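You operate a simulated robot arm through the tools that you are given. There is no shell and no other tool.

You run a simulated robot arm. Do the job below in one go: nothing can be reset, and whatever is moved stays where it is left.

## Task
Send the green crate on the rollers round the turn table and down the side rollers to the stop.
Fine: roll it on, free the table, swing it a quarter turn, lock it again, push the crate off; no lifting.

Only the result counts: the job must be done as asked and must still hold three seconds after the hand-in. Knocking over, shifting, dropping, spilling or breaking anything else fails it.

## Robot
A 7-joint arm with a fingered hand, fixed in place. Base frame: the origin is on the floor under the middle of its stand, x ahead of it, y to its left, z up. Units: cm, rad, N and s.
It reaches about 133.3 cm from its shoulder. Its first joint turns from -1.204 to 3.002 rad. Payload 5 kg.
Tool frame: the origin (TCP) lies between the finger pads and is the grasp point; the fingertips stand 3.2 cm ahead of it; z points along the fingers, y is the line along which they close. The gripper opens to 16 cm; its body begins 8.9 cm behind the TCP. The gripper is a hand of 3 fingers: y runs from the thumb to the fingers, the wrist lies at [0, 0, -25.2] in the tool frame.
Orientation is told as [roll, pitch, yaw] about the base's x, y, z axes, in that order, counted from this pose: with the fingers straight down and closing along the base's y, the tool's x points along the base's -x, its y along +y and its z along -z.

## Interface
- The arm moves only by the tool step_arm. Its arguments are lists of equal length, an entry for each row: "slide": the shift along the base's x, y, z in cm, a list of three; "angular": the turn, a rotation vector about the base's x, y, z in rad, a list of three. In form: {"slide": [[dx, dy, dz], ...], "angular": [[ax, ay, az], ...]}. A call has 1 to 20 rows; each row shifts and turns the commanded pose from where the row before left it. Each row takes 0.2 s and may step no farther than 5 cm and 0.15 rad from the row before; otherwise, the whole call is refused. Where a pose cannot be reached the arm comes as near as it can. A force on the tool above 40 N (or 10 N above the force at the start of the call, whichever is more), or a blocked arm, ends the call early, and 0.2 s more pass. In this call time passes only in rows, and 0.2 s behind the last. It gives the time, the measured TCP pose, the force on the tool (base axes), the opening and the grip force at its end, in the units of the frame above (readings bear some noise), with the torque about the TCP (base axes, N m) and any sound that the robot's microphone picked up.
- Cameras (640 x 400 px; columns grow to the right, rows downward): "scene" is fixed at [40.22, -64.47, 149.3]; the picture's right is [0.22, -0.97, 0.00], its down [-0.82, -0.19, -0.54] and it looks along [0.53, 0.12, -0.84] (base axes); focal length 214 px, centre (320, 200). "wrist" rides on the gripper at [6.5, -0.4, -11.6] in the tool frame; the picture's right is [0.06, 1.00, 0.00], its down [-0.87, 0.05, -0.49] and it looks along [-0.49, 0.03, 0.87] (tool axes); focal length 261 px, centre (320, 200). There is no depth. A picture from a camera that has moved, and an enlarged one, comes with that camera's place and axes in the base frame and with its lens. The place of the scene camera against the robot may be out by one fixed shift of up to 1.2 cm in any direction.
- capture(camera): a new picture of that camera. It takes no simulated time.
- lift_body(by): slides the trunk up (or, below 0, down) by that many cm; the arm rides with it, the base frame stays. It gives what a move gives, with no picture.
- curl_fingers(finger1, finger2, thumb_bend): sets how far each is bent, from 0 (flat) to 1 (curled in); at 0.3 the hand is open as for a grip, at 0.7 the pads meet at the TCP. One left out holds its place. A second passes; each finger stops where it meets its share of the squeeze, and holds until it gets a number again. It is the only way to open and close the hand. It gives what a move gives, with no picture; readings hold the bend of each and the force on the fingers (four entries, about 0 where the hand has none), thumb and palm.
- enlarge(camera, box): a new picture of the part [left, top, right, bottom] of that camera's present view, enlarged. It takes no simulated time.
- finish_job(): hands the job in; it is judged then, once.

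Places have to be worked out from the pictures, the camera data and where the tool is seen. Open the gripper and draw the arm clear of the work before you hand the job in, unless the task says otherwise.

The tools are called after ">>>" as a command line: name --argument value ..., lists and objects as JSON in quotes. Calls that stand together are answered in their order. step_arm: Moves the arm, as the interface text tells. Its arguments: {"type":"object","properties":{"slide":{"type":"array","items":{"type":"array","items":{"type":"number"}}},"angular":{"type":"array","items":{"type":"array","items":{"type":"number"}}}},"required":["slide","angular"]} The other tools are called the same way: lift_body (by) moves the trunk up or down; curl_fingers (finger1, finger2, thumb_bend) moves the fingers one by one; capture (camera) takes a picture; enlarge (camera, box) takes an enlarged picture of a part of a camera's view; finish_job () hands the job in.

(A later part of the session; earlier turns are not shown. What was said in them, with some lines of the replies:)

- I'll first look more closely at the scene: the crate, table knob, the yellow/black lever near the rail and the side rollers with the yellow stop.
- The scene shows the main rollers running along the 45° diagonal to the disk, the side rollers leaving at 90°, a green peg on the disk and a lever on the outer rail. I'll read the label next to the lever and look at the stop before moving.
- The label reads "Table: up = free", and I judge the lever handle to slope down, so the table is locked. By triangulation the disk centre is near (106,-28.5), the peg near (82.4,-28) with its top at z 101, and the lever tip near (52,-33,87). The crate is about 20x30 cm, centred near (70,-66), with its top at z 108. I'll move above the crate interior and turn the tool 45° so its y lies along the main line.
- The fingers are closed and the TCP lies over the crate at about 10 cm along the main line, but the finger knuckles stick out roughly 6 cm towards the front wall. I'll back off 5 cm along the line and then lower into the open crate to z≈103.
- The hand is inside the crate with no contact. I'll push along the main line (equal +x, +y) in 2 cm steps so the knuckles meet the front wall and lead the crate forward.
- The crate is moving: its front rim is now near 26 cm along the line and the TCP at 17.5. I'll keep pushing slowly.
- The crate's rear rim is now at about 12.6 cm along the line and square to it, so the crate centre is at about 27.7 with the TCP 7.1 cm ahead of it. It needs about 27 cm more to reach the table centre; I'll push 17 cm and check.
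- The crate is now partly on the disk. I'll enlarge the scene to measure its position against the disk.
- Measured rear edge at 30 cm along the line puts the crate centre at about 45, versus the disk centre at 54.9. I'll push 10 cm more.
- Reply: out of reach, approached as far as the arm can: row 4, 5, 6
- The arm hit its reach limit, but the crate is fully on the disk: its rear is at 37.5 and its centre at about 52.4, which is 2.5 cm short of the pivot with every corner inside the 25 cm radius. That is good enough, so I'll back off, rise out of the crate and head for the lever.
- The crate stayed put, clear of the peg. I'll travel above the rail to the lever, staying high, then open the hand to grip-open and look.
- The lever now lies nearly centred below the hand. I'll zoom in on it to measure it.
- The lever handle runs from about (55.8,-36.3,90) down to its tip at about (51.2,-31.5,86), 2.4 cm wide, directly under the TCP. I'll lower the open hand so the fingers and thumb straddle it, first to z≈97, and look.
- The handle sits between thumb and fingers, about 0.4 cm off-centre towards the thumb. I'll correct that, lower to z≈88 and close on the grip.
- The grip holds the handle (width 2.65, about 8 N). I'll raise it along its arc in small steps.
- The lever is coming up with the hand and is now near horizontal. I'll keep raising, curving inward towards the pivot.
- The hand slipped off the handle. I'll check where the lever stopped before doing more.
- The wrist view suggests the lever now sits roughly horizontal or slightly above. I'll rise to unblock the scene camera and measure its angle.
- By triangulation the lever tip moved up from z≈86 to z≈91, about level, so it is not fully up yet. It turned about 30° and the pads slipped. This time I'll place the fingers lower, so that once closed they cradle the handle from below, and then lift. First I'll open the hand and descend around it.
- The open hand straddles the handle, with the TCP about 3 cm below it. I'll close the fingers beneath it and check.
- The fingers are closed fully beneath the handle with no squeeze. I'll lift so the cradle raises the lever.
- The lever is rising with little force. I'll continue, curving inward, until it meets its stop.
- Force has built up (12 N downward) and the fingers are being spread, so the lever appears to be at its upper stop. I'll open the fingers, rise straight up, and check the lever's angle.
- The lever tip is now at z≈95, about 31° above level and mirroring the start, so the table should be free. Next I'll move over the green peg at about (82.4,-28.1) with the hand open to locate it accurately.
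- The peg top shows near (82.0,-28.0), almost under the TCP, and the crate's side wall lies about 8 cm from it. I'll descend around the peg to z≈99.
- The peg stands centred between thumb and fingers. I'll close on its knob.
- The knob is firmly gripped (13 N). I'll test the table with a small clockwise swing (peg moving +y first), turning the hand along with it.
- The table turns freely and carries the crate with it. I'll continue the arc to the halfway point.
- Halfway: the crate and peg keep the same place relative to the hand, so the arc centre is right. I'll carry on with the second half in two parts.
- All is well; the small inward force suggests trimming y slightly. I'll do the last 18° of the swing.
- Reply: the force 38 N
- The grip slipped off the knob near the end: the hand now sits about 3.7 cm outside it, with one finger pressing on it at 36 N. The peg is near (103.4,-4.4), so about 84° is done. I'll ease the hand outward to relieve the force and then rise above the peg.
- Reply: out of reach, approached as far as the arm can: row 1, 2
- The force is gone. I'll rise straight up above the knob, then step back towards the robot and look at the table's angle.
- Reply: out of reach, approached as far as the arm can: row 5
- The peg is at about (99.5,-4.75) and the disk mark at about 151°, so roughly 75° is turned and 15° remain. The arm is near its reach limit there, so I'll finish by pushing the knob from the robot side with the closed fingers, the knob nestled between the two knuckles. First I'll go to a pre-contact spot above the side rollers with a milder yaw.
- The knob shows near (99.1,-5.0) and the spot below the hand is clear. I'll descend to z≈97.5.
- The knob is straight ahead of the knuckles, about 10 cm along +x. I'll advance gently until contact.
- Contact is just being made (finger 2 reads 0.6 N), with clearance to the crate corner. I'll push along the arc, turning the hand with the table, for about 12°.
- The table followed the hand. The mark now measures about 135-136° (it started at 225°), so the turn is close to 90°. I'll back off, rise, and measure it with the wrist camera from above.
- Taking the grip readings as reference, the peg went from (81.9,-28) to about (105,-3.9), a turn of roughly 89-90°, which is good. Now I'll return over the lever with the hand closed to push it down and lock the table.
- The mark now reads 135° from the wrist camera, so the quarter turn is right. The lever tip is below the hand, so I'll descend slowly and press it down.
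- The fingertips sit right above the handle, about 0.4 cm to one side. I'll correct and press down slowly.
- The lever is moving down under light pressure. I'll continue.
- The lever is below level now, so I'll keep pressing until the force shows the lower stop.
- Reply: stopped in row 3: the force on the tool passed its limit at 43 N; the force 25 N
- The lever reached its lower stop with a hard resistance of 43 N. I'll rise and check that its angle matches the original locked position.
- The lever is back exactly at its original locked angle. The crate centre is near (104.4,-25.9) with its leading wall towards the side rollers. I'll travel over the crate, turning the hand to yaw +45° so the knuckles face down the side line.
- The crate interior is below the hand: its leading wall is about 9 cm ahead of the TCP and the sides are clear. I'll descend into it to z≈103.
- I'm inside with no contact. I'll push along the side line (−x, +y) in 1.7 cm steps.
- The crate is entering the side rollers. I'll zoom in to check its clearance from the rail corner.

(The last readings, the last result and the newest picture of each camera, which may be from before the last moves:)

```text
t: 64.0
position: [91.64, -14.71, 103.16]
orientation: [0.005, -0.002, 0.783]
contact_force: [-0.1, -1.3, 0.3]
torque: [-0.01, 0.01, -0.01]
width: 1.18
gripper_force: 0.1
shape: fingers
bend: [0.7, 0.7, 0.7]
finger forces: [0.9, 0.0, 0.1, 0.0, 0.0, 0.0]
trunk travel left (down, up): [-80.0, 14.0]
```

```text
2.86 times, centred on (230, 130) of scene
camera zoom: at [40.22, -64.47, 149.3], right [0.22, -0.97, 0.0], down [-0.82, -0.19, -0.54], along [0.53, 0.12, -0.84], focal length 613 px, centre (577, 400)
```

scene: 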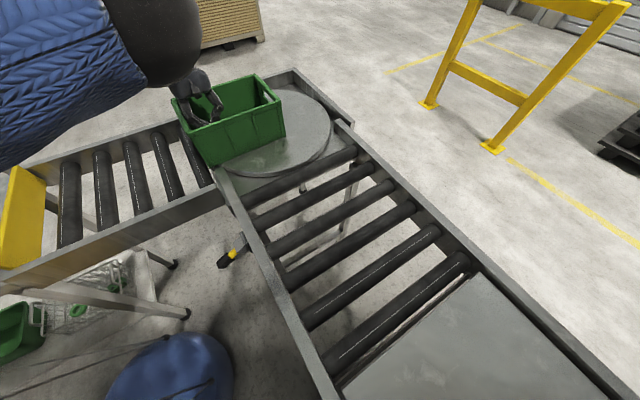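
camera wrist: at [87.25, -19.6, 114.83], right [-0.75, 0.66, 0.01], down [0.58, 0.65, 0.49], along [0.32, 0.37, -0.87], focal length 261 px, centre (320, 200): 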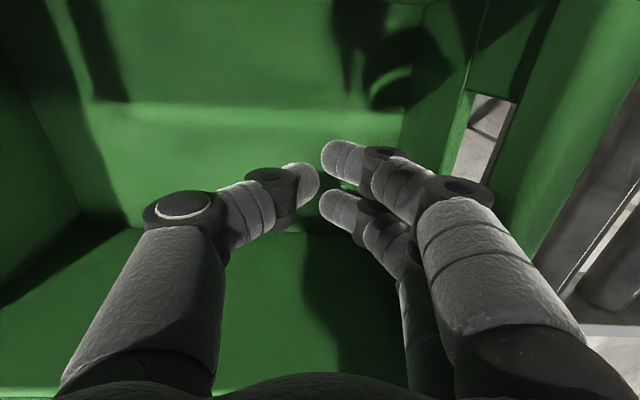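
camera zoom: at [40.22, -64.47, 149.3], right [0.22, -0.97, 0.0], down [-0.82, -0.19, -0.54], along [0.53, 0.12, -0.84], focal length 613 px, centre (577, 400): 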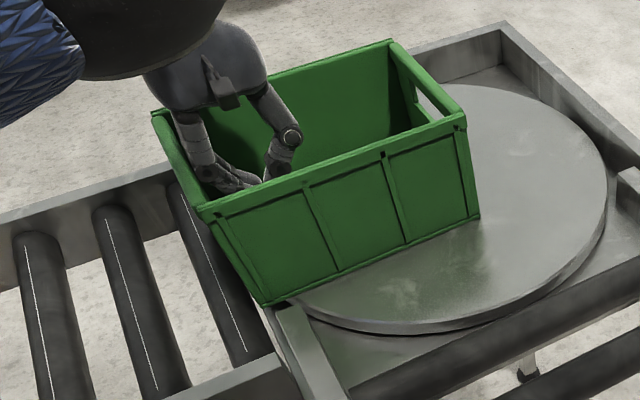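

The crate is square to the side line, about 5 cm clear of the rail corner. I'll keep pushing.

>>> step_arm --slide '[[-1.2, 1.2, 0], [-1.2, 1.2, 0], [-1.2, 1.2, 0], [-1.2, 1.2, 0], [-1.2, 1.2, 0], [-1.2, 1.2, 0], [-1.2, 1.2, 0], [-1.2, 1.2, 0], [-1.2, 1.2, 0], [-1.2, 1.2, 0], [-1.2, 1.2, 0], [-1.2, 1.2, 0]]' --angular '[[0, 0, 0], [0, 0, 0], [0, 0, 0], [0, 0, 0], [0, 0, 0], [0, 0, 0], [0, 0, 0], [0, 0, 0], [0, 0, 0], [0, 0, 0], [0, 0, 0], [0, 0, 0]]'

>>> capture --camera "wrist"

>>> capture --camera "scene"

```text
t: 66.6
position: [77.08, -0.34, 103.01]
orientation: [0.004, -0.001, 0.785]
contact_force: [-0.6, 0.1, -0.5]
torque: [-0.01, 0.02, 0.0]
width: 1.2
gripper_force: 0.0
shape: fingers
bend: [0.7, 0.7, 0.7]
finger forces: [0.0, 0.0, 0.1, 0.0, 0.0, 0.1]
trunk travel left (down, up): [-80.0, 14.0]
```

```text
taken
camera wrist: at [72.74, -5.27, 114.69], right [-0.75, 0.66, 0.01], down [0.58, 0.65, 0.49], along [0.32, 0.37, -0.87], focal length 261 px, centre (320, 200)
```

wrist: 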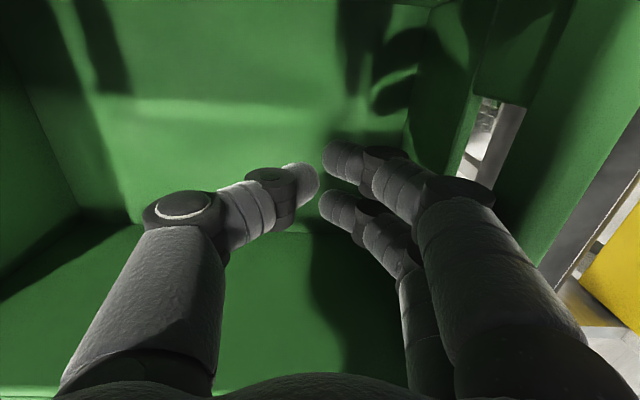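

```text
taken
```

scene: 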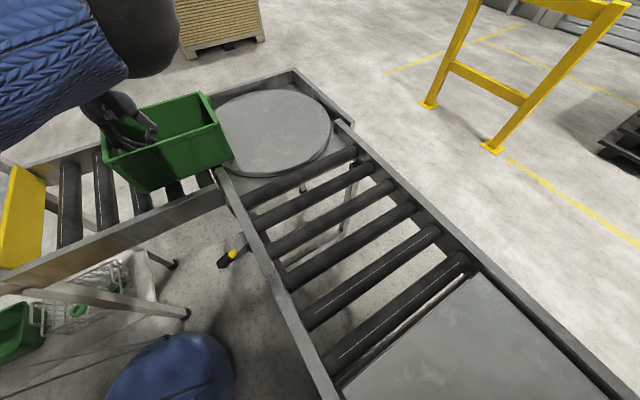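

The crate is on the side rollers, with about 25 cm left to the yellow stop. I'll push 17 cm more.

>>> step_arm --slide '[[-1.2, 1.2, 0], [-1.2, 1.2, 0], [-1.2, 1.2, 0], [-1.2, 1.2, 0], [-1.2, 1.2, 0], [-1.2, 1.2, 0], [-1.2, 1.2, 0], [-1.2, 1.2, 0], [-1.2, 1.2, 0], [-1.2, 1.2, 0]]' --angular '[[0, 0, 0], [0, 0, 0], [0, 0, 0], [0, 0, 0], [0, 0, 0], [0, 0, 0], [0, 0, 0], [0, 0, 0], [0, 0, 0], [0, 0, 0]]'

>>> capture --camera "wrist"

>>> capture --camera "scene"

```text
t: 68.8
position: [65.1, 11.67, 103.2]
orientation: [0.008, -0.001, 0.787]
contact_force: [-0.8, 0.1, 0.2]
torque: [0.02, 0.02, 0.01]
width: 1.22
gripper_force: 0.0
shape: fingers
bend: [0.7, 0.7, 0.7]
finger forces: [0.0, 0.0, 0.0, 0.0, 0.0, 0.1]
trunk travel left (down, up): [-80.0, 14.0]
```

```text
taken
camera wrist: at [60.8, 6.82, 114.73], right [-0.75, 0.66, 0.01], down [0.58, 0.65, 0.49], along [0.32, 0.37, -0.87], focal length 261 px, centre (320, 200)
```

wrist: 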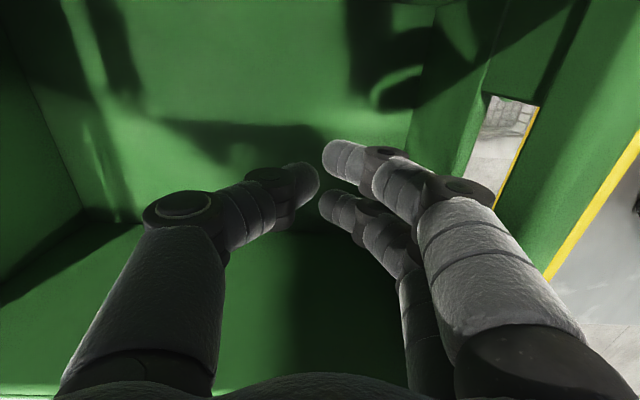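

```text
taken
```

scene: 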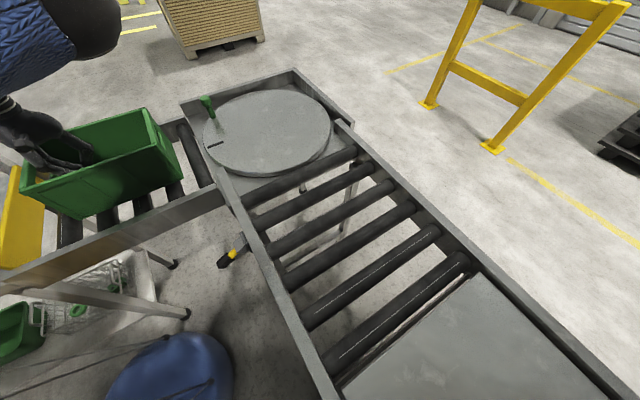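

The stop is close now, with about 8 cm to go. I'll push in small 1 cm steps and watch the force.

>>> step_arm --slide '[[-0.7, 0.7, 0], [-0.7, 0.7, 0], [-0.7, 0.7, 0], [-0.7, 0.7, 0], [-0.7, 0.7, 0], [-0.7, 0.7, 0]]' --angular '[[0, 0, 0], [0, 0, 0], [0, 0, 0], [0, 0, 0], [0, 0, 0], [0, 0, 0]]'

>>> enlarge --camera "scene" --box '[0, 100, 220, 270]'

>>> capture --camera "wrist"

```text
t: 70.2
position: [61.06, 15.78, 103.22]
orientation: [0.007, -0.003, 0.786]
contact_force: [0.8, -0.4, 0.2]
torque: [-0.03, -0.01, 0.0]
width: 1.18
gripper_force: 0.1
shape: fingers
bend: [0.7, 0.7, 0.7]
finger forces: [0.1, 0.1, 0.1, 0.1, 0.1, 0.1]
trunk travel left (down, up): [-80.0, 14.0]
```

```text
2.35 times, centred on (110, 185) of scene
camera zoom: at [40.22, -64.47, 149.3], right [0.22, -0.97, 0.0], down [-0.82, -0.19, -0.54], along [0.53, 0.12, -0.84], focal length 505 px, centre (814, 235)
```

zoom: 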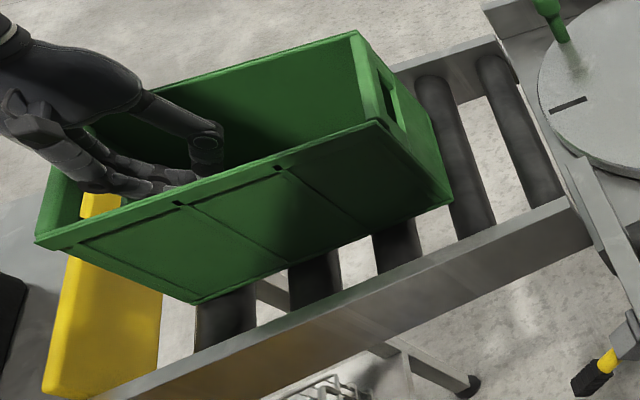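

```text
taken
camera wrist: at [56.62, 10.94, 114.75], right [-0.75, 0.66, 0.01], down [0.58, 0.65, 0.49], along [0.32, 0.37, -0.87], focal length 261 px, centre (320, 200)
```

wrist: 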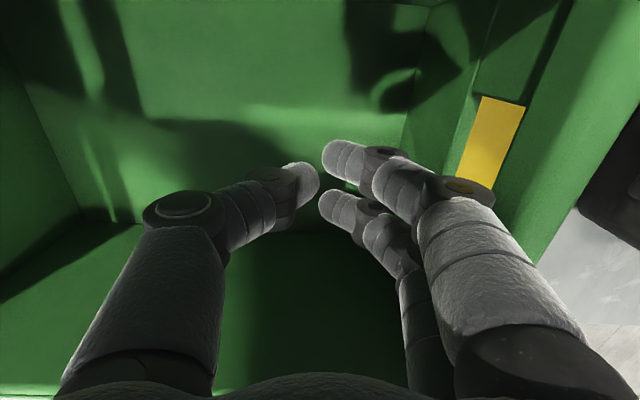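

The yellow stop now shows through the crate's hand hole. I'll continue in smaller steps until resistance appears.

>>> step_arm --slide '[[-0.5, 0.5, 0], [-0.5, 0.5, 0], [-0.5, 0.5, 0], [-0.5, 0.5, 0]]' --angular '[[0, 0, 0], [0, 0, 0], [0, 0, 0], [0, 0, 0]]'

>>> enlarge --camera "scene" --box '[0, 100, 220, 270]'

```text
t: 71.2
position: [58.9, 17.9, 103.15]
orientation: [0.006, -0.002, 0.787]
contact_force: [0.1, 0.9, -0.2]
torque: [0.01, 0.0, -0.03]
width: 1.2
gripper_force: 0.0
shape: fingers
bend: [0.7, 0.7, 0.7]
finger forces: [0.1, 0.0, 0.0, 0.1, 0.1, 0.0]
trunk travel left (down, up): [-80.0, 14.0]
```

```text
2.35 times, centred on (110, 185) of scene
camera zoom: at [40.22, -64.47, 149.3], right [0.22, -0.97, 0.0], down [-0.82, -0.19, -0.54], along [0.53, 0.12, -0.84], focal length 505 px, centre (814, 235)
```

zoom: 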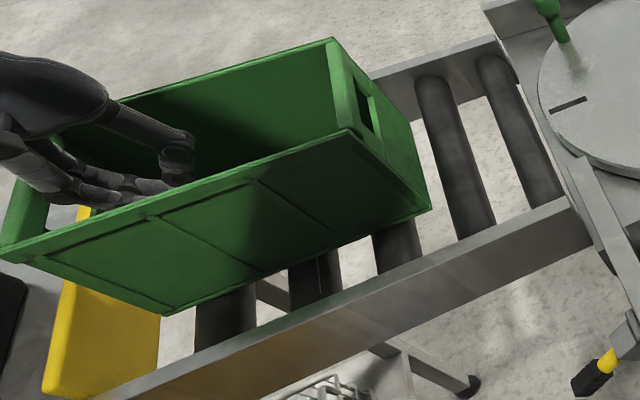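

The crate's leading bottom corner is at the stop's edge in the picture. I'll nudge a little more until the force confirms contact.

>>> step_arm --slide '[[-0.35, 0.35, 0], [-0.35, 0.35, 0], [-0.35, 0.35, 0]]' --angular '[[0, 0, 0], [0, 0, 0], [0, 0, 0]]'

>>> enlarge --camera "scene" --box '[0, 100, 220, 270]'

```text
t: 72.0
position: [58.02, 18.81, 103.07]
orientation: [0.005, -0.002, 0.786]
contact_force: [0.2, -0.8, -0.5]
torque: [0.04, -0.03, 0.03]
width: 1.21
gripper_force: 0.4
shape: fingers
bend: [0.7, 0.7, 0.7]
finger forces: [0.3, 0.2, 0.1, 0.0, 0.0, 0.0]
trunk travel left (down, up): [-80.0, 14.0]
```

```text
2.35 times, centred on (110, 185) of scene
camera zoom: at [40.22, -64.47, 149.3], right [0.22, -0.97, 0.0], down [-0.82, -0.19, -0.54], along [0.53, 0.12, -0.84], focal length 505 px, centre (814, 235)
```

zoom: 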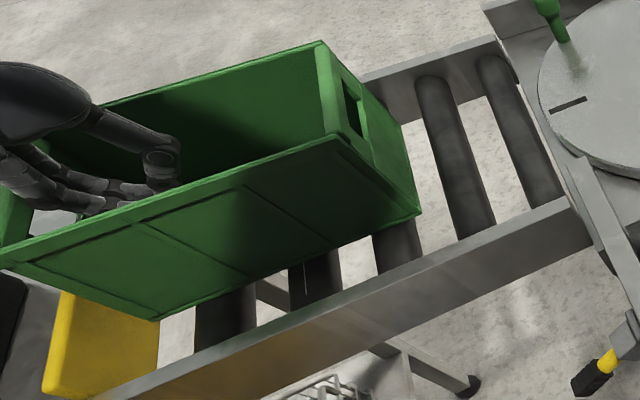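

No firm resistance yet, and the crate edge is at about −21 along the side line, right by the estimated stop face. I'll nudge further.

>>> step_arm --slide '[[-0.35, 0.35, 0], [-0.35, 0.35, 0], [-0.35, 0.35, 0]]' --angular '[[0, 0, 0], [0, 0, 0], [0, 0, 0]]'

>>> enlarge --camera "scene" --box '[0, 100, 220, 270]'

>>> capture --camera "wrist"

```text
t: 72.8
position: [56.93, 19.87, 103.15]
orientation: [0.005, -0.001, 0.787]
contact_force: [-1.1, 0.1, -0.5]
torque: [-0.01, 0.02, 0.02]
width: 1.18
gripper_force: 0.1
shape: fingers
bend: [0.7, 0.7, 0.7]
finger forces: [0.1, 0.0, 0.1, 0.1, 0.1, 0.0]
trunk travel left (down, up): [-80.0, 14.0]
```

```text
2.35 times, centred on (110, 185) of scene
camera zoom: at [40.22, -64.47, 149.3], right [0.22, -0.97, 0.0], down [-0.82, -0.19, -0.54], along [0.53, 0.12, -0.84], focal length 505 px, centre (814, 235)
```

zoom: 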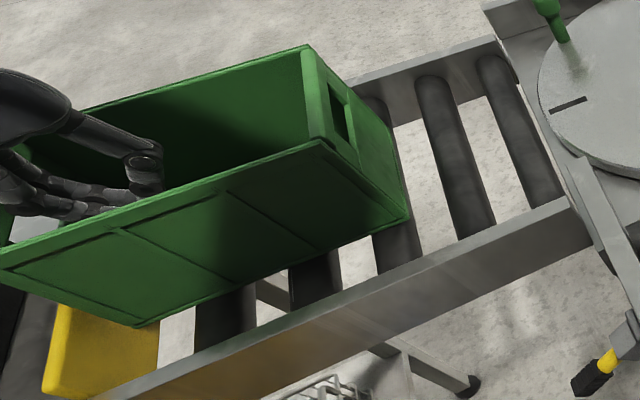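

```text
taken
camera wrist: at [52.56, 15.04, 114.81], right [-0.75, 0.66, 0.01], down [0.58, 0.65, 0.49], along [0.32, 0.37, -0.87], focal length 261 px, centre (320, 200)
```

wrist: 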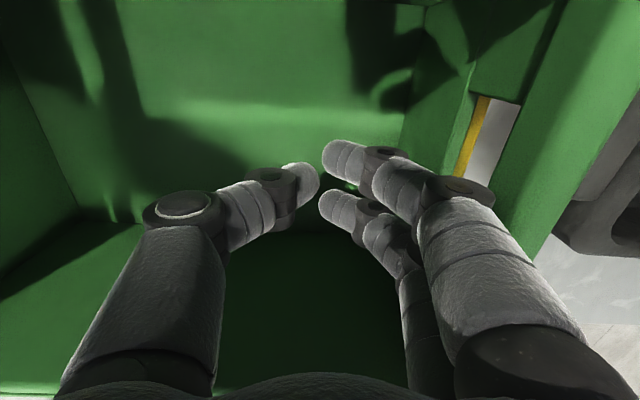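

Re-triangulating from the wrist views, the stop is a low plate: its top is at z≈97 and its face is near −16 along the side line. The crate's leading edge is at about −18.5, so 2–3 cm remain and I'll keep nudging until resistance.

>>> step_arm --slide '[[-0.35, 0.35, 0], [-0.35, 0.35, 0], [-0.35, 0.35, 0], [-0.35, 0.35, 0]]' --angular '[[0, 0, 0], [0, 0, 0], [0, 0, 0], [0, 0, 0]]'

>>> enlarge --camera "scene" --box '[0, 100, 220, 270]'

>>> capture --camera "wrist"

```text
t: 73.8
position: [55.32, 21.26, 103.18]
orientation: [0.005, -0.002, 0.785]
contact_force: [-0.5, -0.3, 0.4]
torque: [0.0, 0.0, -0.02]
width: 1.2
gripper_force: 0.1
shape: fingers
bend: [0.7, 0.7, 0.7]
finger forces: [0.0, 0.1, 0.0, 0.1, 0.0, 0.1]
trunk travel left (down, up): [-80.0, 14.0]
```

```text
2.35 times, centred on (110, 185) of scene
camera zoom: at [40.22, -64.47, 149.3], right [0.22, -0.97, 0.0], down [-0.82, -0.19, -0.54], along [0.53, 0.12, -0.84], focal length 505 px, centre (814, 235)
```

zoom: 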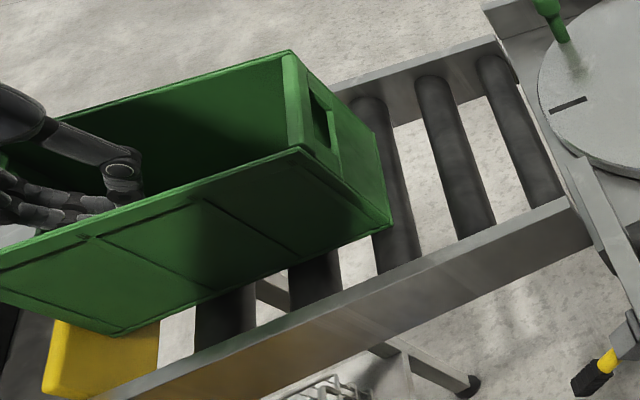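

```text
taken
camera wrist: at [51.14, 16.48, 114.79], right [-0.75, 0.66, 0.01], down [0.58, 0.65, 0.49], along [0.32, 0.37, -0.87], focal length 261 px, centre (320, 200)
```

wrist: 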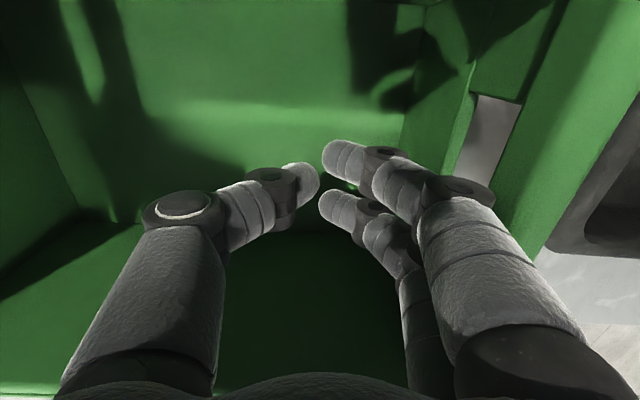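

Still no resistance. I estimate the crate's leading edge at about −16.5, just about at the plate, so I'll continue in fine steps.

>>> step_arm --slide '[[-0.3, 0.3, 0], [-0.3, 0.3, 0], [-0.3, 0.3, 0]]' --angular '[[0, 0, 0], [0, 0, 0], [0, 0, 0]]'

>>> enlarge --camera "scene" --box '[0, 130, 160, 270]'

```text
t: 74.6
position: [54.64, 22.1, 103.25]
orientation: [0.005, -0.001, 0.785]
contact_force: [5.5, -5.5, -2.9]
torque: [0.14, 0.14, 0.06]
width: 1.02
gripper_force: 4.0
shape: fingers
bend: [0.7, 0.7, 0.7]
finger forces: [3.8, 4.2, 0.0, 0.0, 0.0, 0.1]
trunk travel left (down, up): [-80.0, 14.0]
```

```text
2.86 times, centred on (80, 200) of scene
camera zoom: at [40.22, -64.47, 149.3], right [0.22, -0.97, 0.0], down [-0.82, -0.19, -0.54], along [0.53, 0.12, -0.84], focal length 613 px, centre (1006, 200)
```

zoom: 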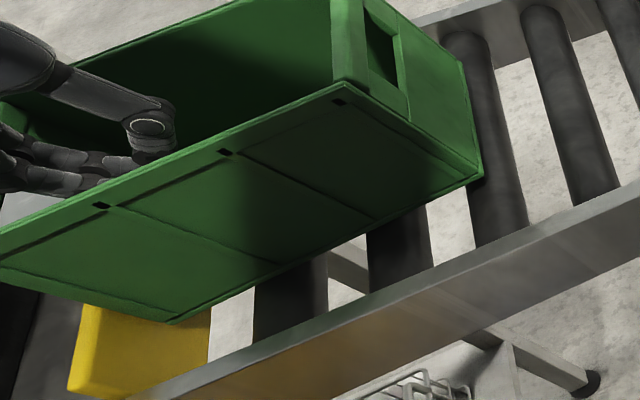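

Resistance is now clear: about 8 N opposing, shared evenly by both fingers (3.8 and 4.2 N), so the crate sits squarely against the stop. I'll back the hand off inside the crate gently and rise straight out.

>>> step_arm --slide '[[0.2, -0.2, 0], [0.3, -0.3, 0], [0.8, -0.8, 0], [1.5, -1.5, 0], [1.0, -1.0, 0], [0, 0, 3], [0, 0, 4], [0, 0, 4], [0, 0, 4]]' --angular '[[0, 0, 0], [0, 0, 0], [0, 0, 0], [0, 0, 0], [0, 0, 0], [0, 0, 0], [0, 0, 0], [0, 0, 0], [0, 0, 0]]'

>>> capture --camera "wrist"

>>> capture --camera "scene"

```text
t: 76.6
position: [58.21, 18.31, 118.24]
orientation: [0.005, -0.002, 0.786]
contact_force: [-0.8, 1.2, -0.5]
torque: [-0.01, -0.07, 0.05]
width: 1.2
gripper_force: 0.0
shape: fingers
bend: [0.7, 0.7, 0.7]
finger forces: [0.0, 0.0, 0.0, 0.0, 0.0, 0.1]
trunk travel left (down, up): [-80.0, 14.0]
```

```text
taken
camera wrist: at [53.94, 13.46, 129.78], right [-0.75, 0.66, 0.0], down [0.58, 0.65, 0.49], along [0.32, 0.37, -0.87], focal length 261 px, centre (320, 200)
```

wrist: 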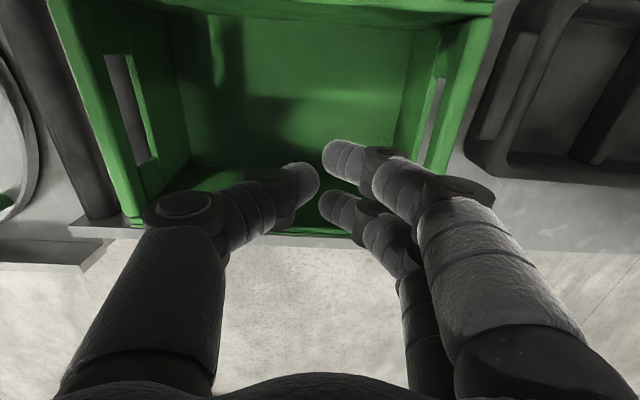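

```text
taken
```

scene: 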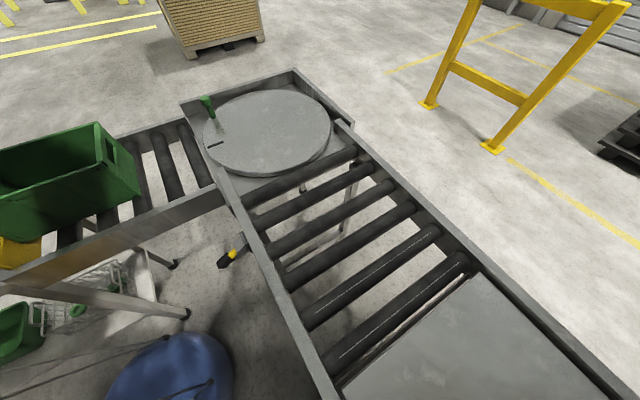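

The hand is clear. I'll compare the crate with the contact view and check the table and lever in enlarged pictures.

>>> enlarge --camera "scene" --box '[0, 130, 160, 270]'

>>> enlarge --camera "scene" --box '[150, 60, 350, 185]'

>>> enlarge --camera "scene" --box '[200, 210, 300, 290]'

```text
2.86 times, centred on (80, 200) of scene
camera zoom: at [40.22, -64.47, 149.3], right [0.22, -0.97, 0.0], down [-0.82, -0.19, -0.54], along [0.53, 0.12, -0.84], focal length 613 px, centre (1006, 200)
```

zoom: 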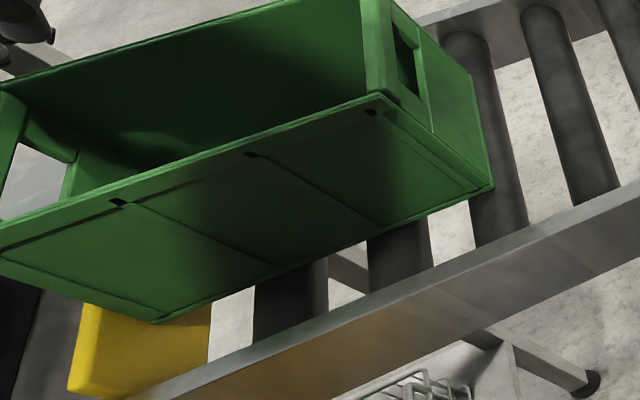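

```text
3.20 times, centred on (250, 122) of scene
camera zoom: at [40.22, -64.47, 149.3], right [0.22, -0.97, 0.0], down [-0.82, -0.19, -0.54], along [0.53, 0.12, -0.84], focal length 686 px, centre (544, 448)
```

zoom: 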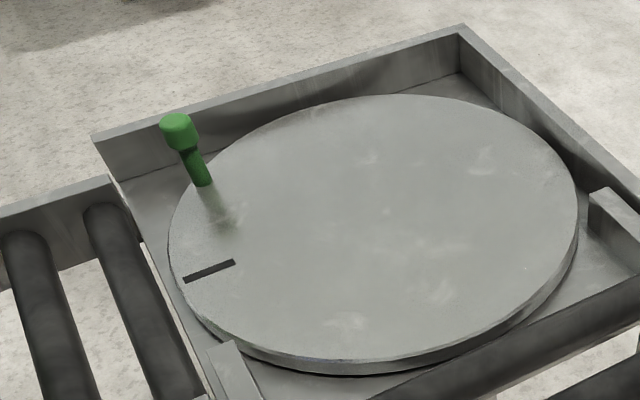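

```text
5.00 times, centred on (250, 250) of scene
camera zoom: at [40.22, -64.47, 149.3], right [0.22, -0.97, 0.0], down [-0.82, -0.19, -0.54], along [0.53, 0.12, -0.84], focal length 1072 px, centre (670, -50)
```

zoom: 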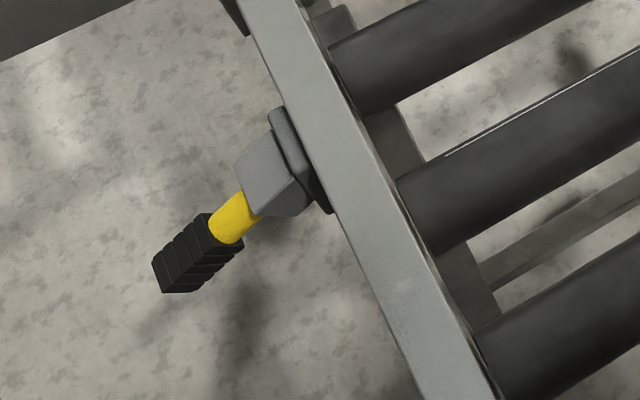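

The table mark and peg are at the quarter-turn position and the lever is still down. However, the crate's rear corner shifted slightly between the contact view and now, as if it had been tipped a bit by my high push and then settled, so it may have rolled back a little. I'll open the hand and look straight down at the gap to the stop.

>>> curl_fingers --finger1 0.3 --finger2 0.3 --thumb_bend 0.3

>>> step_arm --slide '[[-2, 0.5, 2], [-2.5, 1, 1], [-2.5, 1.5, 1], [-2.5, 1.5, 1], [-2, 1.2, 1]]' --angular '[[0, 0, 0], [0, 0, 0], [0, 0, 0], [0, 0, 0], [0, 0, 0]]'

>>> capture --camera "wrist"

>>> enlarge --camera "scene" --box '[0, 130, 160, 270]'

```text
t: 77.6
position: [58.3, 18.34, 118.21]
orientation: [0.005, -0.002, 0.785]
contact_force: [0.9, 0.9, -0.4]
torque: [-0.02, 0.01, 0.0]
width: 16.75
gripper_force: 0.0
shape: fingers
bend: [0.3, 0.3, 0.3]
finger forces: [0.1, 0.0, 0.0, 0.0, 0.0, 0.1]
trunk travel left (down, up): [-80.0, 14.0]
```

```text
t: 78.8
position: [46.75, 24.21, 124.23]
orientation: [0.005, 0.0, 0.785]
contact_force: [0.4, 0.3, 0.0]
torque: [0.01, 0.01, -0.02]
width: 16.77
gripper_force: 0.0
shape: fingers
bend: [0.3, 0.3, 0.3]
finger forces: [0.1, 0.0, 0.0, 0.0, 0.0, 0.0]
trunk travel left (down, up): [-80.0, 14.0]
```

```text
taken
camera wrist: at [42.51, 19.3, 135.83], right [-0.75, 0.66, 0.0], down [0.58, 0.65, 0.49], along [0.32, 0.37, -0.87], focal length 261 px, centre (320, 200)
```

wrist: 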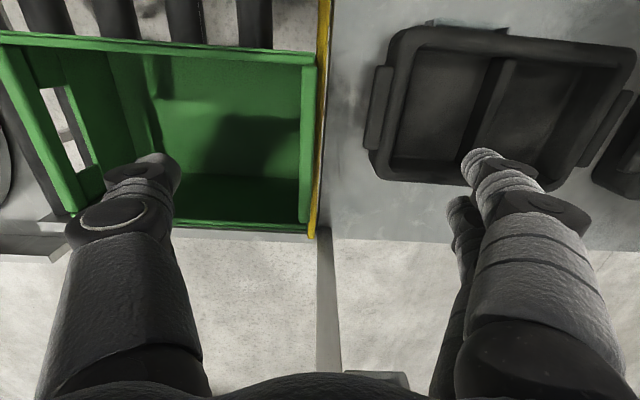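

```text
2.86 times, centred on (80, 200) of scene
camera zoom: at [40.22, -64.47, 149.3], right [0.22, -0.97, 0.0], down [-0.82, -0.19, -0.54], along [0.53, 0.12, -0.84], focal length 613 px, centre (1006, 200)
```

zoom: 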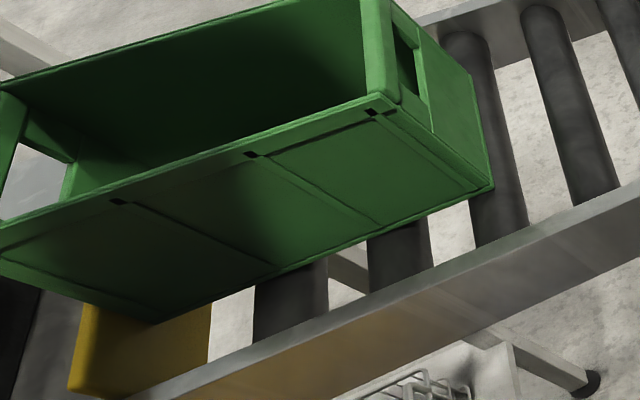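

The view now looks down on the crate's leading rim and the thin yellow plate right next to it. I'll zoom in on the gap.

>>> enlarge --camera "wrist" --box '[270, 0, 370, 80]'

>>> enlarge --camera "wrist" --box '[270, 160, 370, 250]'

```text
5.00 times, centred on (320, 40) of wrist
camera zoom: at [42.51, 19.3, 135.83], right [-0.75, 0.66, 0.0], down [0.58, 0.65, 0.49], along [0.32, 0.37, -0.87], focal length 1303 px, centre (320, 1000)
```

zoom: 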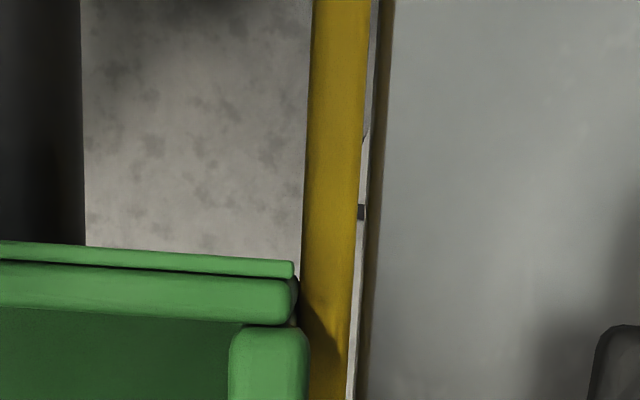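

```text
4.44 times, centred on (320, 205) of wrist
camera zoom: at [42.51, 19.3, 135.83], right [-0.75, 0.66, 0.0], down [0.58, 0.65, 0.49], along [0.32, 0.37, -0.87], focal length 1158 px, centre (320, 178)
```

zoom: 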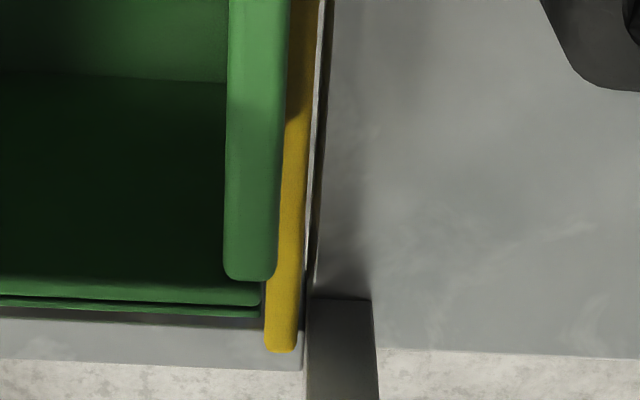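

The crate's leading rim (about −16.5) lies right at the plate's near face (about −16.6), so the crate is against the stop to within a few millimetres, and it hasn't moved since I released it. The table is at 90° and the lever is down. I'll draw the open hand away to near its starting pose.

>>> step_arm --slide '[[0, 0, 3], [0.97, -4.0, 0], [0.97, -4.0, 0], [0.97, -4.0, 0], [0.97, -4.0, 0], [0.97, -4.0, 0], [0.97, -4.0, 0], [0.97, -4.0, 0], [0.97, -4.0, 0], [0.97, -4.0, 0], [0.97, -4.0, 0]]' --angular '[[0, 0, 0], [0, 0, -0.0785], [0, 0, -0.0785], [0, 0, -0.0785], [0, 0, -0.0785], [0, 0, -0.0785], [0, 0, -0.0785], [0, 0, -0.0785], [0, 0, -0.0785], [0, 0, -0.0785], [0, 0, -0.0785]]'

>>> capture --camera "scene"

>>> capture --camera "wrist"

```text
t: 81.2
position: [56.54, -16.03, 127.12]
orientation: [0.008, -0.001, -0.002]
contact_force: [0.3, 0.0, 0.4]
torque: [0.06, 0.0, -0.01]
width: 16.79
gripper_force: 0.1
shape: fingers
bend: [0.3, 0.3, 0.3]
finger forces: [0.0, 0.0, 0.1, 0.0, 0.0, 0.1]
trunk travel left (down, up): [-80.0, 14.0]
```

```text
taken
```

scene: 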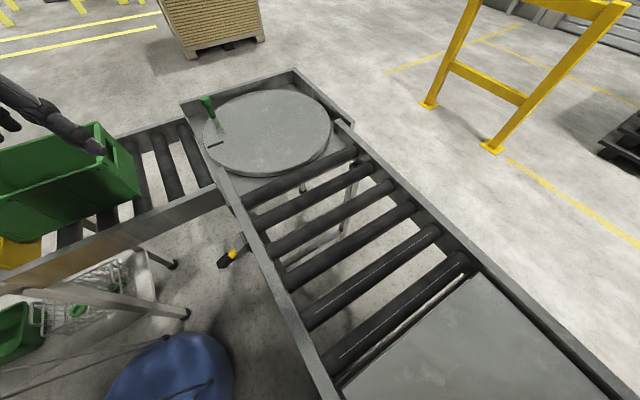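

```text
taken
camera wrist: at [49.87, -16.39, 138.73], right [-0.06, 1.0, 0.01], down [0.87, 0.05, 0.49], along [0.49, 0.04, -0.87], focal length 261 px, centre (320, 200)
```

wrist: 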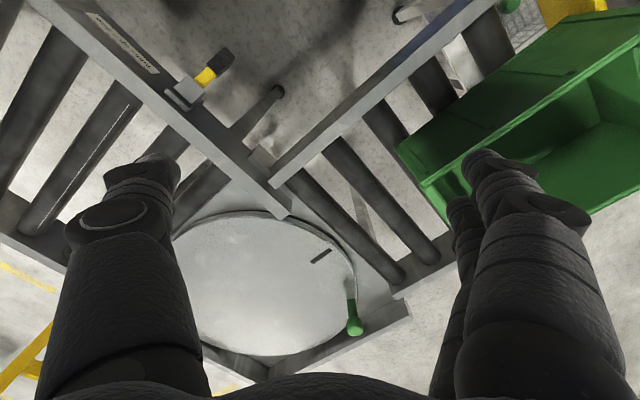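

All is in place: the crate is at the stop, the table is a quarter turned, the lever is down and the hand is open and above the work. I'll draw the hand a bit further from the crate and take one last look.

>>> step_arm --slide '[[-1.5, -3.5, 1], [-1.5, -3.5, 1], [-1.5, -3.5, 1], [0, 0, 0], [0, 0, 0]]' --angular '[[0, 0, 0], [0, 0, 0], [0, 0, 0], [0, 0, 0], [0, 0, 0]]'

>>> enlarge --camera "scene" --box '[0, 60, 360, 285]'

```text
t: 82.4
position: [52.0, -26.2, 130.2]
orientation: [0.006, -0.002, 0.0]
contact_force: [0.1, 0.0, 0.3]
torque: [-0.05, 0.02, 0.01]
width: 16.77
gripper_force: 0.1
shape: fingers
bend: [0.3, 0.3, 0.3]
finger forces: [0.1, 0.0, 0.0, 0.1, 0.1, 0.0]
trunk travel left (down, up): [-80.0, 14.0]
```

```text
1.78 times, centred on (180, 172) of scene
camera zoom: at [40.22, -64.47, 149.3], right [0.22, -0.97, 0.0], down [-0.82, -0.19, -0.54], along [0.53, 0.12, -0.84], focal length 381 px, centre (569, 249)
```

zoom: 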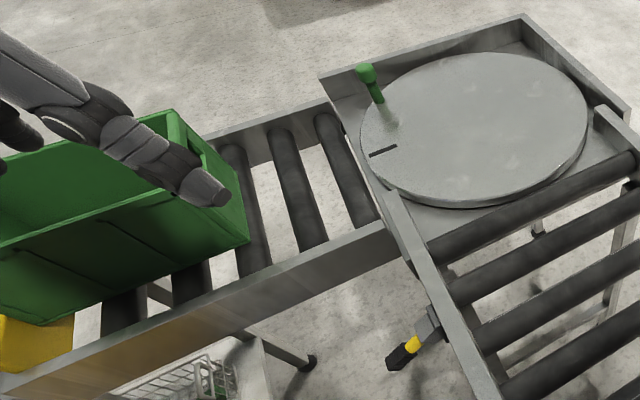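

The crate rests at the stop unchanged, the table is at its quarter turn with the lever locked down, and the open hand is well above everything. I'm handing the job in.

>>> finish_job

```text
The job is handed in.
```

I sent the green crate round the turn table and down the side rollers, and it now rests at the yellow stop. I've handed the job in.

- **Crate:** it was only pushed, never gripped or lifted by the hand. It sits square on the side rollers, touching the stop plate or within a few millimetres of it. When it met the stop, my push was high on the wall and seems to have tipped its rear up by about 2 cm for a moment. It settled flat and did not move after I let go.
- **Table:** it turned about 90°, give or take 1°, going clockwise seen from above. My grip slipped off the green peg about three-quarters of the way round, and I finished the turn by pushing the peg.
- **Lock:** the lever is back down at the same angle it started from. I did not push on the table to test that the lock holds.

I saw nothing else knocked or shifted. The hand is open and clear of the work.
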